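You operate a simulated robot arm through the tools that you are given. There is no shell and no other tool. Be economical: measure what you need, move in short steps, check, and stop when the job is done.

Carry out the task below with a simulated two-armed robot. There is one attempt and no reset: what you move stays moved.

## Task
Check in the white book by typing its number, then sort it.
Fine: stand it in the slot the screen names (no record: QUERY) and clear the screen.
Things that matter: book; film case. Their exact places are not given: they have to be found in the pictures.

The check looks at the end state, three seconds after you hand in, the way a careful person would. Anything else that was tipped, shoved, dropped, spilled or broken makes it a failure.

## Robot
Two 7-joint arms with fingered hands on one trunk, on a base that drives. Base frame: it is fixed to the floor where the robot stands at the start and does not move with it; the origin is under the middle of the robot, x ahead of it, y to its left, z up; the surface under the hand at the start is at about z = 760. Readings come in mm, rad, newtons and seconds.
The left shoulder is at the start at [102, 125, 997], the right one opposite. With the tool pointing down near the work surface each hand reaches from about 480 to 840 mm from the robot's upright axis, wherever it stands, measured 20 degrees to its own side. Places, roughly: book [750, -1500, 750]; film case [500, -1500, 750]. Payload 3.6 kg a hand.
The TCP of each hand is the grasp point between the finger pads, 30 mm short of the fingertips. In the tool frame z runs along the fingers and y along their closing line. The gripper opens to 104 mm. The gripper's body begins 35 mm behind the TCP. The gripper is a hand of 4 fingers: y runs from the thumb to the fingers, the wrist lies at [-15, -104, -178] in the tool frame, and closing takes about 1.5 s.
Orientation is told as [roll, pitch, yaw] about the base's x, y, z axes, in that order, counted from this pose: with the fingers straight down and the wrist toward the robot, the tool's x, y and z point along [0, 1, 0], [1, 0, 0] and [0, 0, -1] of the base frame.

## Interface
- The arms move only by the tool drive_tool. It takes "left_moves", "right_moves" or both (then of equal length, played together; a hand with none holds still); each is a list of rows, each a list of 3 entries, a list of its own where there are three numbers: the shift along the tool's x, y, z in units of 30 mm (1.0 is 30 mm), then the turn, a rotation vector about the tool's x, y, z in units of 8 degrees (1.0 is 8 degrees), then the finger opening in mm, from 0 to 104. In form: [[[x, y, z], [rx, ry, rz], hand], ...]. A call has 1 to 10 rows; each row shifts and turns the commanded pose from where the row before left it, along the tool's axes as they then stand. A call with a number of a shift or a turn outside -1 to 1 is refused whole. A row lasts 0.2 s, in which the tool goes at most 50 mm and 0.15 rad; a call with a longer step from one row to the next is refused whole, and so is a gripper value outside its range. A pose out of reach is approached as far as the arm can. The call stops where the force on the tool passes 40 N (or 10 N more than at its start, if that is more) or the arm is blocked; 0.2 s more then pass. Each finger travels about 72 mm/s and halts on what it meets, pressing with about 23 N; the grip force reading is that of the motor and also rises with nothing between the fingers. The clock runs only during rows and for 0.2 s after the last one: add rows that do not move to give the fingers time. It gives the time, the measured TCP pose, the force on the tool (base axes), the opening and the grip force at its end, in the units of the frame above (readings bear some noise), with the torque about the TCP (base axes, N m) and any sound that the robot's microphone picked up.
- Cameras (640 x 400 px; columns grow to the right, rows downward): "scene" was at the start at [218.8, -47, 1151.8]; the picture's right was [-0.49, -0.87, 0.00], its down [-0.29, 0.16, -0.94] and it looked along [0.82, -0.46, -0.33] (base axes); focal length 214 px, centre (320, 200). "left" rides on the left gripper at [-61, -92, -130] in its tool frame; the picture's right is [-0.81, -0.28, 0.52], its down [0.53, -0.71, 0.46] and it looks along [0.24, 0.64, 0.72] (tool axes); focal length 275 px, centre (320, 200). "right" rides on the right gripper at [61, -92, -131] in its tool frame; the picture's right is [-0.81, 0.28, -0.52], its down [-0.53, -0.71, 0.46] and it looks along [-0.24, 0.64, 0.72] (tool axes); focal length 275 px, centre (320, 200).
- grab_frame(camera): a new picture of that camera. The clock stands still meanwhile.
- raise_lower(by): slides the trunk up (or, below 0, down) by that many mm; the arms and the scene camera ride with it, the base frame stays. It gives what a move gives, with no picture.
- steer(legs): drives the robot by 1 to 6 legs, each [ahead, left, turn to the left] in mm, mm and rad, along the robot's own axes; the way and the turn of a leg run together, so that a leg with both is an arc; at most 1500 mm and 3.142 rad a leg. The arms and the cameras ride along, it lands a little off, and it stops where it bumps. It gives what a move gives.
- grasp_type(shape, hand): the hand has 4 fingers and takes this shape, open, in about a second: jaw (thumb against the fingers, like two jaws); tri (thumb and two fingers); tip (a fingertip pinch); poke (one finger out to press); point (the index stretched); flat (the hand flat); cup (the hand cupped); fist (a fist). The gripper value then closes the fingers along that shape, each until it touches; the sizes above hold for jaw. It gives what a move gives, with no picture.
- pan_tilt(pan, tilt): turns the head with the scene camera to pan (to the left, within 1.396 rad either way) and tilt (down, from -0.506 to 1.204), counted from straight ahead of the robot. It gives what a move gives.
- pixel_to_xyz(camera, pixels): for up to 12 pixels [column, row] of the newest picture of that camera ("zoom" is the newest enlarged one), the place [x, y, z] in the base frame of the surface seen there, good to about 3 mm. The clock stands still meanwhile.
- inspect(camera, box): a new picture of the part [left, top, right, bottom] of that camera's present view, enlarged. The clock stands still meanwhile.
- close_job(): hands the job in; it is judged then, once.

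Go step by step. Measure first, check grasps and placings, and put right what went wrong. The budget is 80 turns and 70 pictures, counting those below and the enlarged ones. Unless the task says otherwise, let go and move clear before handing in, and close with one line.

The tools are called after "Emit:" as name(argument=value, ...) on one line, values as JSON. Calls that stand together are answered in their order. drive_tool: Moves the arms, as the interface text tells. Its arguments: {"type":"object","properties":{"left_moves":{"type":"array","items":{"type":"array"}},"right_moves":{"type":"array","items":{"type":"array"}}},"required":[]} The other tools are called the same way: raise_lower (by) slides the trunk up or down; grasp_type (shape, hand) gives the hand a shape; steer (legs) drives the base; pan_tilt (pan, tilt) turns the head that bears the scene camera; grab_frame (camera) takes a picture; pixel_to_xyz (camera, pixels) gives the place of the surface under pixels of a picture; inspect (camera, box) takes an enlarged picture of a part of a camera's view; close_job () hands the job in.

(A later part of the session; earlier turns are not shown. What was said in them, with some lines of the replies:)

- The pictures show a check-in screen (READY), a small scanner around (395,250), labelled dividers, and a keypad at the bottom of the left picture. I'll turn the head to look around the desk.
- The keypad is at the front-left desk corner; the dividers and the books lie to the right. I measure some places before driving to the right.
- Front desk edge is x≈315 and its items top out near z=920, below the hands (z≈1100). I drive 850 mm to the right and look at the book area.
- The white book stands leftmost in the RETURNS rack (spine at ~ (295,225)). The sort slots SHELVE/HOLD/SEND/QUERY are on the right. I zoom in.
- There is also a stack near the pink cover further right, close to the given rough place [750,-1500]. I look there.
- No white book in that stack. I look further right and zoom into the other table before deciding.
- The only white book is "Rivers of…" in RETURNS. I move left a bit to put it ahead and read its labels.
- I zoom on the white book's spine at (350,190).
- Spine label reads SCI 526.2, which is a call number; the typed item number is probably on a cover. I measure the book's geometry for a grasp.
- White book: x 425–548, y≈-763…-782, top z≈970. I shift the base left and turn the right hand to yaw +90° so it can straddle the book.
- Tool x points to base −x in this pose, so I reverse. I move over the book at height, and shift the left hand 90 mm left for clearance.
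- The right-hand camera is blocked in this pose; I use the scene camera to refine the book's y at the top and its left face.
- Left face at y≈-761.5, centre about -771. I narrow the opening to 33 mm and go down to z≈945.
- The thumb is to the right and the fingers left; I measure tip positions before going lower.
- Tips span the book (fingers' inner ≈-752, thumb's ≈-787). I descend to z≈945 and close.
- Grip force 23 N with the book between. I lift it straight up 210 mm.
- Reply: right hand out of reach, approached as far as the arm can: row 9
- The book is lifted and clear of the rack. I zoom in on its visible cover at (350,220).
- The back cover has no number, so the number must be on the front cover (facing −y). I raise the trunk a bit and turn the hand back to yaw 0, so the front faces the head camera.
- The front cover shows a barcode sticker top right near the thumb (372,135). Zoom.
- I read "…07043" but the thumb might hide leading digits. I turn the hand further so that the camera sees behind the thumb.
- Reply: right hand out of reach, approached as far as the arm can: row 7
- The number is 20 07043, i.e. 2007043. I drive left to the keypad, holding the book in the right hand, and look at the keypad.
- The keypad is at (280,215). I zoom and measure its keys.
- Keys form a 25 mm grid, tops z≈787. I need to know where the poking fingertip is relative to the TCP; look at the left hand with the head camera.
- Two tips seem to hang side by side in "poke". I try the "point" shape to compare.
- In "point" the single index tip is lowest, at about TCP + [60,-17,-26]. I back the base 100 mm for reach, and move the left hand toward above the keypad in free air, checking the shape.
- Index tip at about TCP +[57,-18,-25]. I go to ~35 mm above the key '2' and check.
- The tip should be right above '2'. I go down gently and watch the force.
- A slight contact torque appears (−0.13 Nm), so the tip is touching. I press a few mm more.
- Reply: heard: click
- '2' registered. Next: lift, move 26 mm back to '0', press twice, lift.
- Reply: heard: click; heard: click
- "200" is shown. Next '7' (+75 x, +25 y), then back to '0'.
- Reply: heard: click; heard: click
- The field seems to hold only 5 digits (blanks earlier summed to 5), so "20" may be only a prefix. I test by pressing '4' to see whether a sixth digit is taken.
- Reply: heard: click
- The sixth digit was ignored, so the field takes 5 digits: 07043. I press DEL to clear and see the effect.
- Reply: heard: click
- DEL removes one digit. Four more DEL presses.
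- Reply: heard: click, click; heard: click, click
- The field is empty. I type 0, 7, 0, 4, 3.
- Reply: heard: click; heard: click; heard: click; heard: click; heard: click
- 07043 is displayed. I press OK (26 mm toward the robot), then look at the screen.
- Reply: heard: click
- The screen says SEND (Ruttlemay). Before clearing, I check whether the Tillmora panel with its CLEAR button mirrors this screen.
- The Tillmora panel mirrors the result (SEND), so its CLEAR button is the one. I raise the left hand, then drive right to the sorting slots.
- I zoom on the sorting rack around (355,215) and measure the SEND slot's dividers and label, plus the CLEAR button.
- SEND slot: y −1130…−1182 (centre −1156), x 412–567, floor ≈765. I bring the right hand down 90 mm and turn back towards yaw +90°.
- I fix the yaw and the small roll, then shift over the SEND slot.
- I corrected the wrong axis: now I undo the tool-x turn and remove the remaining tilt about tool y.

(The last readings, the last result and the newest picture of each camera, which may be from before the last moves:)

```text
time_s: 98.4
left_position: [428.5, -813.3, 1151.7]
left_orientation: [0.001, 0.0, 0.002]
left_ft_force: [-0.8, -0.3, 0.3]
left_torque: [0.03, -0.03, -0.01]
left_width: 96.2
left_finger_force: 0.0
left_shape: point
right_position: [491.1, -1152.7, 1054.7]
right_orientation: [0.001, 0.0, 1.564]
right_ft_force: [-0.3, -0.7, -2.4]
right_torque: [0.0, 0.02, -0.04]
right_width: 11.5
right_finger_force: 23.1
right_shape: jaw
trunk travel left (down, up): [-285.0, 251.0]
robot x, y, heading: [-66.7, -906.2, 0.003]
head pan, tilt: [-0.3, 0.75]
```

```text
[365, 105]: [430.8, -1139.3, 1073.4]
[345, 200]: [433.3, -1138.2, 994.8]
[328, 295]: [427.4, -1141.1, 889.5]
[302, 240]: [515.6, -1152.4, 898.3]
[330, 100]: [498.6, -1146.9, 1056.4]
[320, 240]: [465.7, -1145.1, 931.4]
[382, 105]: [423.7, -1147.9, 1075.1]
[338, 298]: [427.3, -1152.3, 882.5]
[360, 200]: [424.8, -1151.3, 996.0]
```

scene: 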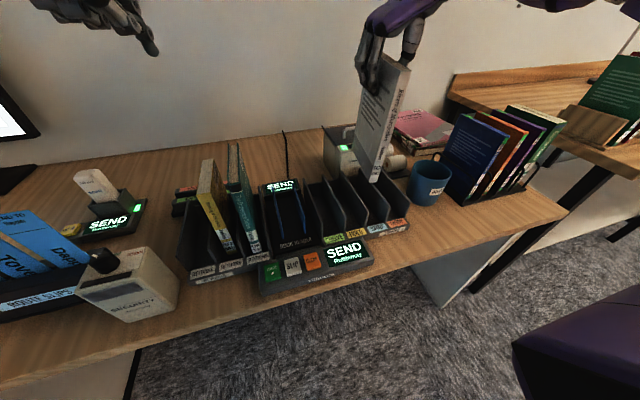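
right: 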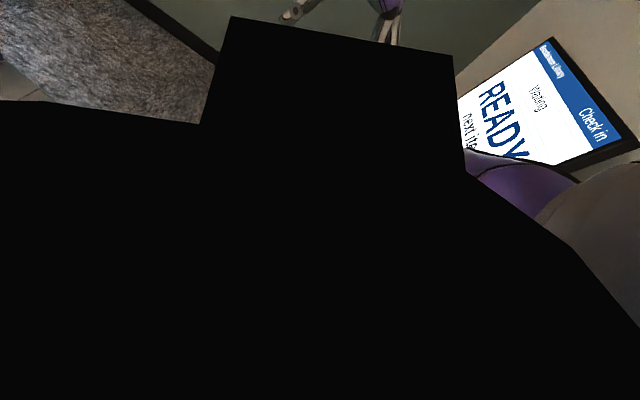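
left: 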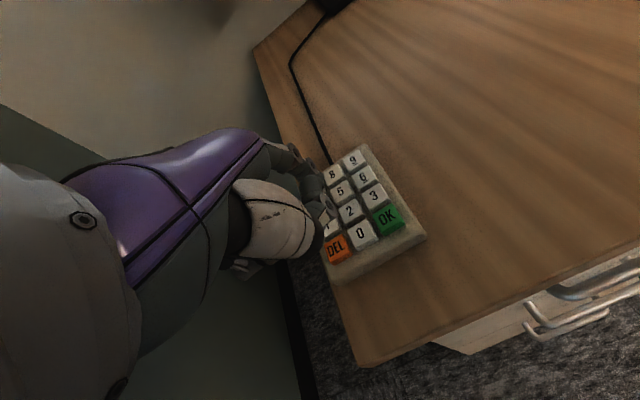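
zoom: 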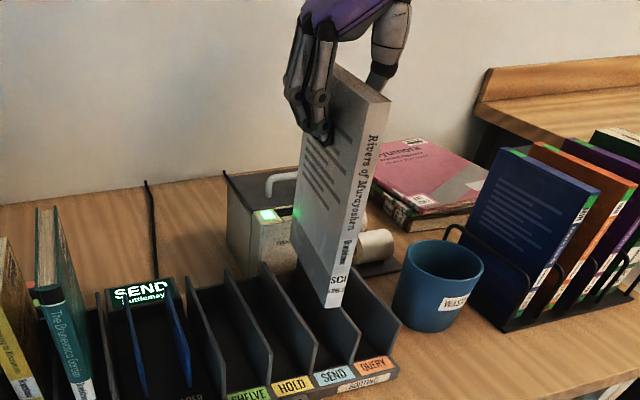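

The book is yawed about −0.15 rad in the hand (face y −1139 at x430, −1152 at x515). I turn the hand +0.145 rad, shift slightly, and check again while descending 25 mm.

Emit:
drive_tool(right_moves=[[[0, 0, 0], [0, 0, -1], 10], [[0, 0.05, 0], [0, 0, -0.05], 10], [[0, 0, 0.5], [0, 0, 0], 10], [[0, 0, 0.3], [0, 0, 0], 10], [[0, 0, 0], [0, 0, 0], 10]])

Emit:
inspect(camera="scene", box=[300, 50, 440, 250])

Emit:
pixel_to_xyz(camera="zoom", pixels=[[345, 200], [328, 290], [305, 240], [330, 105], [320, 240], [375, 115], [360, 200], [346, 280]])

```text
time_s: 99.6
left_position: [428.4, -815.1, 1151.2]
left_orientation: [0.0, 0.0, 0.002]
left_ft_force: [0.2, -0.3, 0.8]
left_torque: [0.02, -0.04, -0.02]
left_width: 95.7
left_finger_force: 0.1
left_shape: point
right_position: [492.8, -1151.6, 1032.8]
right_orientation: [-0.002, -0.001, 1.711]
right_ft_force: [0.3, 0.6, -2.3]
right_torque: [-0.01, 0.04, 0.02]
right_width: 11.5
right_finger_force: 22.7
right_shape: jaw
trunk travel left (down, up): [-285.0, 251.0]
robot x, y, heading: [-65.3, -905.5, 0.003]
head pan, tilt: [-0.3, 0.75]
```

```text
2.00 times, centred on (370, 150) of scene
```

zoom: 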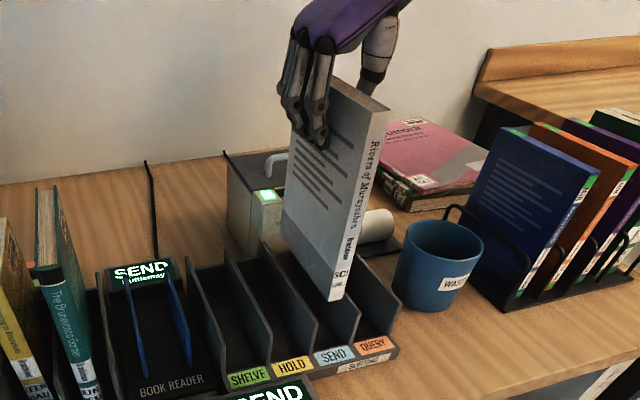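

```text
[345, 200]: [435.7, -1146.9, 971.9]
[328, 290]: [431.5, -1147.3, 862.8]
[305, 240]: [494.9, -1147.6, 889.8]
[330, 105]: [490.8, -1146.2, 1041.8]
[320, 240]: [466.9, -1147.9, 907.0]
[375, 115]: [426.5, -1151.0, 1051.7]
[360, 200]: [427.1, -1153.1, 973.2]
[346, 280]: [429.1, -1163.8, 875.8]
```

The book is now straight and vertical (face y≈−1147), centred over SEND. I lower it in.

Emit:
drive_tool(right_moves=[[[0, 0, 0.5], [0, 0, 0], 10], [[0, 0, 0.5], [0, 0, 0], 10], [[0, 0, 0.5], [0, 0, 0], 10], [[0, 0, 0.5], [0, 0, 0], 10], [[0, 0, 0.4], [0, 0, 0], 10], [[0, 0, 0.15], [0, 0, 0], 10], [[0, 0, 0], [0, 0, 0], 10]])

Emit:
drive_tool(right_moves=[[[0, 0, 0.1], [0, 0, 0], 10], [[0, 0, 0.07], [0, 0, 0], 10], [[0, 0, 0.07], [0, 0, 0], 10], [[0, 0, 0], [0, 0, 0], 10]])

```text
time_s: 101.2
left_position: [427.6, -815.0, 1150.9]
left_orientation: [0.001, 0.0, 0.003]
left_ft_force: [-0.1, 0.5, 0.8]
left_torque: [-0.01, 0.01, 0.01]
left_width: 95.9
left_finger_force: 0.1
left_shape: point
right_position: [492.1, -1152.4, 955.8]
right_orientation: [0.001, 0.0, 1.71]
right_ft_force: [0.2, -0.2, -3.0]
right_torque: [0.0, -0.05, 0.01]
right_width: 11.4
right_finger_force: 23.2
right_shape: jaw
trunk travel left (down, up): [-285.0, 251.0]
robot x, y, heading: [-69.3, -903.8, 0.008]
head pan, tilt: [-0.3, 0.75]
```

```text
time_s: 102.2
left_position: [427.4, -812.5, 1150.9]
left_orientation: [0.001, 0.0, 0.002]
left_ft_force: [-0.9, 0.0, 1.3]
left_torque: [0.04, 0.0, 0.03]
left_width: 96.0
left_finger_force: 0.0
left_shape: point
right_position: [491.8, -1151.5, 947.5]
right_orientation: [0.0, 0.001, 1.711]
right_ft_force: [0.1, 0.4, -0.3]
right_torque: [0.01, -0.01, -0.02]
right_width: 11.4
right_finger_force: 23.1
right_shape: jaw
trunk travel left (down, up): [-285.0, 251.0]
robot x, y, heading: [-68.7, -905.6, 0.002]
head pan, tilt: [-0.3, 0.75]
```

Weight has come off the hand (−3 → −0.3 N): the book stands on the floor. One more mm, check the picture, then open.

Emit:
drive_tool(right_moves=[[[0, 0, 0.04], [0, 0, 0], 10], [[0, 0, 0], [0, 0, 0], 14], [[0, 0, 0], [0, 0, 0], 20], [[0, 0, 0], [0, 0, 0], 28], [[0, 0, 0], [0, 0, 0], 36], [[0, 0, 0], [0, 0, 0], 44], [[0, 0, 0], [0, 0, 0], 44]])

Emit:
inspect(camera="scene", box=[300, 70, 440, 270])

```text
time_s: 103.8
left_position: [428.2, -812.2, 1150.9]
left_orientation: [0.0, -0.001, 0.001]
left_ft_force: [-0.4, -0.6, -0.1]
left_torque: [-0.01, 0.04, 0.02]
left_width: 96.0
left_finger_force: 0.0
left_shape: point
right_position: [491.1, -1151.2, 946.1]
right_orientation: [-0.001, 0.001, 1.712]
right_ft_force: [0.0, -0.8, 0.6]
right_torque: [0.0, -0.01, 0.0]
right_width: 43.4
right_finger_force: 0.0
right_shape: jaw
trunk travel left (down, up): [-285.0, 251.0]
robot x, y, heading: [-66.3, -909.0, 0.001]
head pan, tilt: [-0.3, 0.75]
```

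```text
2.00 times, centred on (370, 170) of scene
```

zoom: 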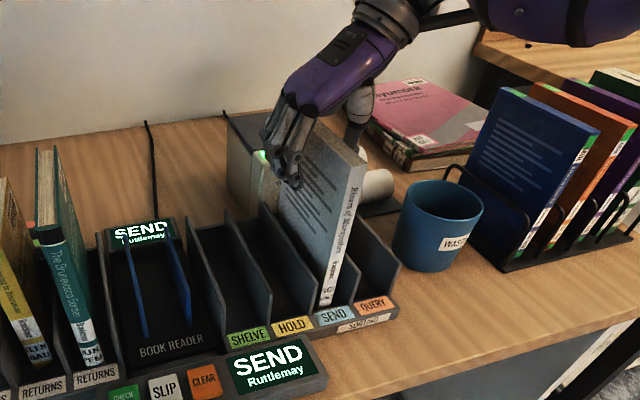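

The book stands upright in SEND. I withdraw the right hand upward.

Emit:
drive_tool(right_moves=[[[0, 0, -0.5], [0, 0, 0], 44], [[0, 0, -0.8], [0, 0, 0], 44], [[0, 0, -1], [0, 0, 0], 44], [[0, 0, -1], [0, 0, 0], 44], [[0, 0, -1], [0, 0, 0], 44], [[0, 0, -1], [0, 0, 0], 44], [[0, 0, -1], [0, 0, 0], 44]])

Emit:
steer(legs=[[-130, 0, 0], [0, -210, 0]])

Emit:
grasp_type(hand="left", shape="point")

Emit:
pan_tilt(pan=0.3, tilt=0.45)

Emit:
grab_frame(camera="scene")

```text
time_s: 105.4
left_position: [428.4, -813.7, 1152.8]
left_orientation: [-0.002, -0.001, 0.002]
left_ft_force: [0.6, 0.4, 0.5]
left_torque: [-0.01, 0.0, -0.03]
left_width: 96.1
left_finger_force: 0.0
left_shape: point
right_position: [492.9, -1152.2, 1134.3]
right_orientation: [0.001, 0.001, 1.71]
right_ft_force: [-0.1, -0.8, 0.0]
right_torque: [0.02, -0.03, -0.01]
right_width: 43.5
right_finger_force: 0.0
right_shape: jaw
trunk travel left (down, up): [-285.0, 251.0]
robot x, y, heading: [-69.5, -905.0, 0.002]
head pan, tilt: [-0.3, 0.75]
```

```text
time_s: 108.8
left_position: [299.3, -1028.2, 1150.6]
left_orientation: [-0.001, 0.0, 0.002]
left_ft_force: [-0.1, 0.4, 0.7]
left_torque: [0.02, -0.02, -0.01]
left_width: 96.2
left_finger_force: 0.1
left_shape: point
right_position: [364.8, -1367.2, 1134.8]
right_orientation: [0.0, -0.001, 1.713]
right_ft_force: [-1.0, -0.4, -0.1]
right_torque: [0.02, -0.01, -0.01]
right_width: 43.7
right_finger_force: 0.0
right_shape: jaw
trunk travel left (down, up): [-285.0, 251.0]
robot x, y, heading: [-198.5, -1115.6, 0.002]
head pan, tilt: [-0.3, 0.75]
```

```text
time_s: 109.7
left_position: [298.5, -1027.6, 1151.0]
left_orientation: [-0.001, 0.0, 0.002]
left_ft_force: [0.3, 0.0, -0.2]
left_torque: [-0.01, -0.01, -0.02]
left_width: 96.2
left_finger_force: 0.0
left_shape: point
right_position: [365.3, -1365.9, 1134.6]
right_orientation: [-0.001, 0.0, 1.712]
right_ft_force: [0.1, 0.5, 0.6]
right_torque: [0.01, -0.01, 0.03]
right_width: 43.5
right_finger_force: 0.2
right_shape: jaw
trunk travel left (down, up): [-285.0, 251.0]
robot x, y, heading: [-197.1, -1122.7, 0.006]
head pan, tilt: [-0.3, 0.75]
```

```text
time_s: 110.7
left_position: [299.4, -1027.1, 1151.2]
left_orientation: [-0.001, -0.001, 0.005]
left_ft_force: [0.0, -0.3, 0.4]
left_torque: [0.01, -0.02, 0.02]
left_width: 95.9
left_finger_force: 0.2
left_shape: point
right_position: [365.2, -1365.4, 1134.5]
right_orientation: [0.0, -0.002, 1.712]
right_ft_force: [0.1, 0.0, -0.3]
right_torque: [-0.02, 0.01, 0.02]
right_width: 43.4
right_finger_force: 0.0
right_shape: jaw
trunk travel left (down, up): [-285.0, 251.0]
robot x, y, heading: [-193.8, -1122.6, 0.003]
head pan, tilt: [0.3, 0.45]
```

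```text
10 pictures are left
```

scene: 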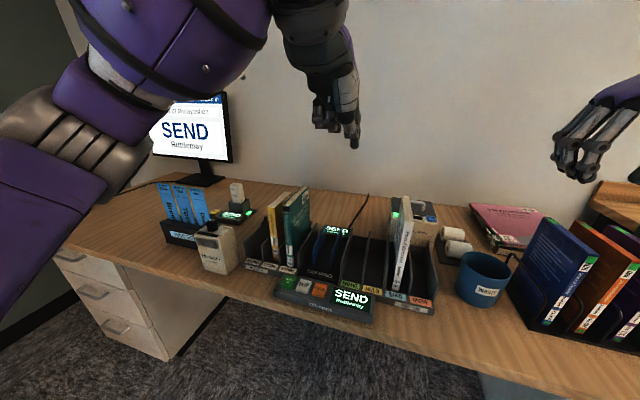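

The book still stands in SEND. I measure the left fingertip near (353,140) and the CLEAR button near (319,289).

Emit:
inspect(camera="scene", box=[300, 90, 370, 160])

Emit:
pixel_to_xyz(camera="zoom", pixels=[[485, 250], [480, 265], [490, 280], [500, 265], [480, 230]])

Emit:
pixel_to_xyz(camera="scene", pixels=[[319, 289], [303, 284], [288, 280], [353, 140], [350, 297]])

```text
5.71 times, centred on (335, 125) of scene
```

zoom: 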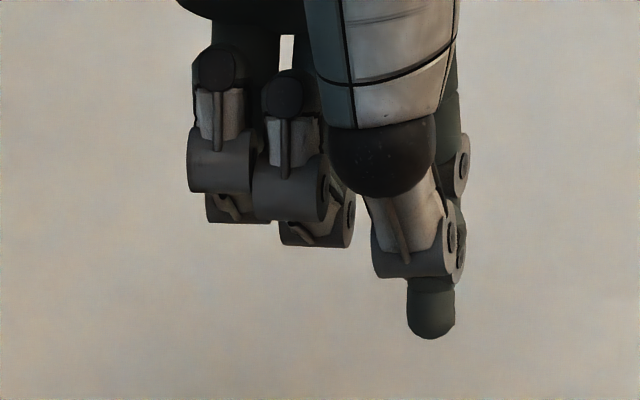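

```text
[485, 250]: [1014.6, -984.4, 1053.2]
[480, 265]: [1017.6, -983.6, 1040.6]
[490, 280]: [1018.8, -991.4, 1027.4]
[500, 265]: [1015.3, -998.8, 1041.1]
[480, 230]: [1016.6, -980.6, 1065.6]
```

```text
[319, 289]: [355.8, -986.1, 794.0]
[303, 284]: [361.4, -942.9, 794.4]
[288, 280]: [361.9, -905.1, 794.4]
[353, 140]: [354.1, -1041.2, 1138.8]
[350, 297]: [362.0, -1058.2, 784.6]
```

CLEAR is at [358,−986,794]; fingertip offset is as before. I move over it and descend.

Emit:
drive_tool(left_moves=[[[0.97, 0, 0.8], [0, 0, 0], 0], [[0.97, 0, 0.8], [0, 0, 0], 0], [[0, 0, 1], [0, 0, 0], 0], [[0, 0, 1], [0, 0, 0], 0], [[0, 0, 1], [0, 0, 0], 0], [[0, 0, 1], [0, 0, 0], 0], [[0, 0, 1], [0, 0, 0], 0], [[0, 0, 1], [0, 0, 0], 0], [[0, 0, 1], [0, 0, 0], 0], [[0, 0, 1], [0, 0, 0], 0]])

Emit:
pan_tilt(pan=0.3, tilt=0.6)

Emit:
grab_frame(camera="left")

```text
time_s: 112.9
left_position: [297.8, -967.0, 862.6]
left_orientation: [0.001, -0.002, 0.003]
left_ft_force: [0.5, -0.9, 0.8]
left_torque: [-0.02, 0.03, -0.02]
left_width: 95.6
left_finger_force: 0.0
left_shape: point
right_position: [364.9, -1366.1, 1133.3]
right_orientation: [-0.001, 0.003, 1.711]
right_ft_force: [0.7, -1.4, -0.7]
right_torque: [0.04, 0.02, -0.01]
right_width: 43.5
right_finger_force: 0.1
right_shape: jaw
trunk travel left (down, up): [-285.0, 251.0]
robot x, y, heading: [-200.3, -1118.0, 0.003]
head pan, tilt: [0.3, 0.45]
```

```text
time_s: 113.6
left_position: [297.3, -968.0, 862.2]
left_orientation: [0.0, 0.0, 0.004]
left_ft_force: [-0.8, -0.1, 0.0]
left_torque: [-0.02, 0.03, -0.03]
left_width: 96.0
left_finger_force: 0.0
left_shape: point
right_position: [365.9, -1364.6, 1134.0]
right_orientation: [0.0, 0.001, 1.712]
right_ft_force: [-0.2, 0.9, 0.7]
right_torque: [0.01, -0.02, 0.0]
right_width: 43.8
right_finger_force: 0.0
right_shape: jaw
trunk travel left (down, up): [-285.0, 251.0]
robot x, y, heading: [-199.8, -1118.9, 0.004]
head pan, tilt: [0.3, 0.6]
```

```text
8 pictures are left
```

left: 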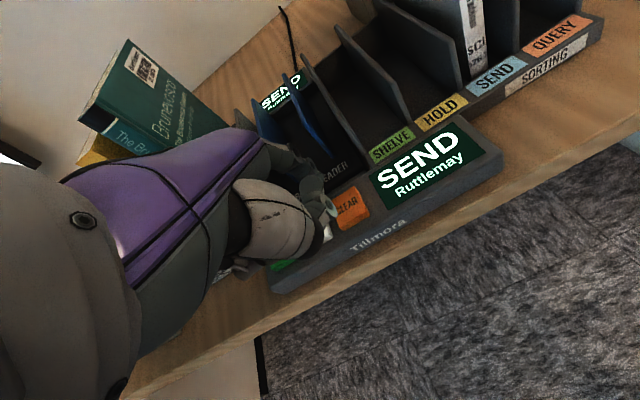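

The tip lines up with CLEAR. I lower and press gently, then lift.

Emit:
drive_tool(left_moves=[[[0, 0.05, 0.7], [0, 0, 0], 0], [[0, 0, 0.65], [0, 0, 0], 0], [[0, 0, 0.1], [0, 0, 0], 0], [[0, 0, 0.1], [0, 0, 0], 0], [[0, 0, 0.1], [0, 0, 0], 0], [[0, 0, 0.08], [0, 0, 0], 0], [[0, 0, 0], [0, 0, 0], 0]])

```text
time_s: 115.2
left_position: [300.3, -968.8, 812.3]
left_orientation: [0.0, 0.0, 0.003]
left_ft_force: [-1.2, 1.3, 5.9]
left_torque: [-0.08, -0.3, 0.04]
left_width: 0.0
left_finger_force: 0.0
left_shape: point
right_position: [364.4, -1366.3, 1134.0]
right_orientation: [0.0, -0.001, 1.713]
right_ft_force: [0.2, 0.0, -0.1]
right_torque: [0.0, -0.03, 0.02]
right_width: 43.5
right_finger_force: 0.0
right_shape: jaw
trunk travel left (down, up): [-285.0, 251.0]
robot x, y, heading: [-198.2, -1121.7, 0.008]
head pan, tilt: [0.3, 0.6]
heard: click
```

A click at 5.9 N. I lift the hand and look at the screens and rack.

Emit:
drive_tool(left_moves=[[[0, 0, -0.8], [0, 0, 0], 0], [[0, 0, -1], [0, 0, 0], 0], [[0, 0, -1], [0, 0, 0], 0], [[0, 0, -1], [0, 0, 0], 0], [[0, 0, -1], [0, 0, 0], 0], [[0, 0, -1], [0, 0, 0], 0], [[0, 0, -1], [0, 0, 0], 0], [[0, 0, -1], [0, 0, 0], 0], [[0, 0, -1], [0, 0, 0], 0], [[0, 0, -1], [0, 0, 0], 0]])

Emit:
grab_frame(camera="scene")

Emit:
inspect(camera="scene", box=[230, 130, 450, 290])

```text
time_s: 117.4
left_position: [299.2, -969.0, 1103.8]
left_orientation: [0.0, 0.0, 0.003]
left_ft_force: [-0.2, -0.1, 0.1]
left_torque: [-0.01, 0.03, 0.03]
left_width: 0.0
left_finger_force: 0.0
left_shape: point
right_position: [365.0, -1365.1, 1134.3]
right_orientation: [0.0, 0.0, 1.712]
right_ft_force: [-0.1, -0.2, 1.0]
right_torque: [0.03, 0.0, -0.01]
right_width: 43.7
right_finger_force: 0.1
right_shape: jaw
trunk travel left (down, up): [-285.0, 251.0]
robot x, y, heading: [-199.5, -1118.4, 0.004]
head pan, tilt: [0.3, 0.6]
```

```text
7 pictures are left
```

scene: 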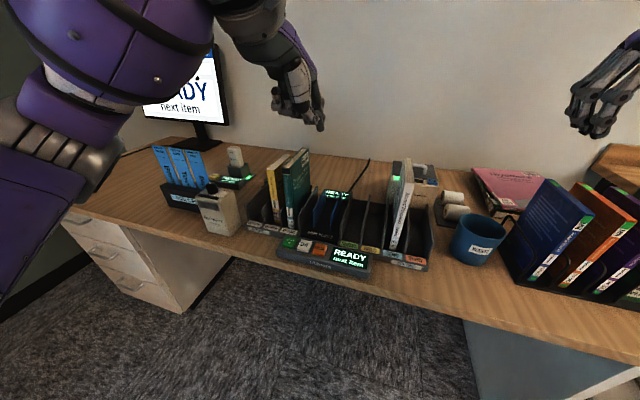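

```text
2.50 times, centred on (340, 210) of scene
```

zoom: 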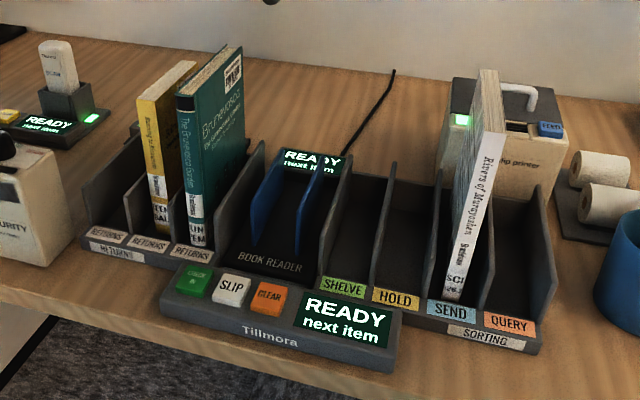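

All screens read READY, the white book stands upright in SEND, and both hands are clear, so I hand in.

Emit:
close_job()

```text
The job is handed in.
```

The white book, *Rivers of Murayoshen*, was checked in as No. 07043; it stands upright in the SEND slot the screen named, and the screens were cleared and read READY.
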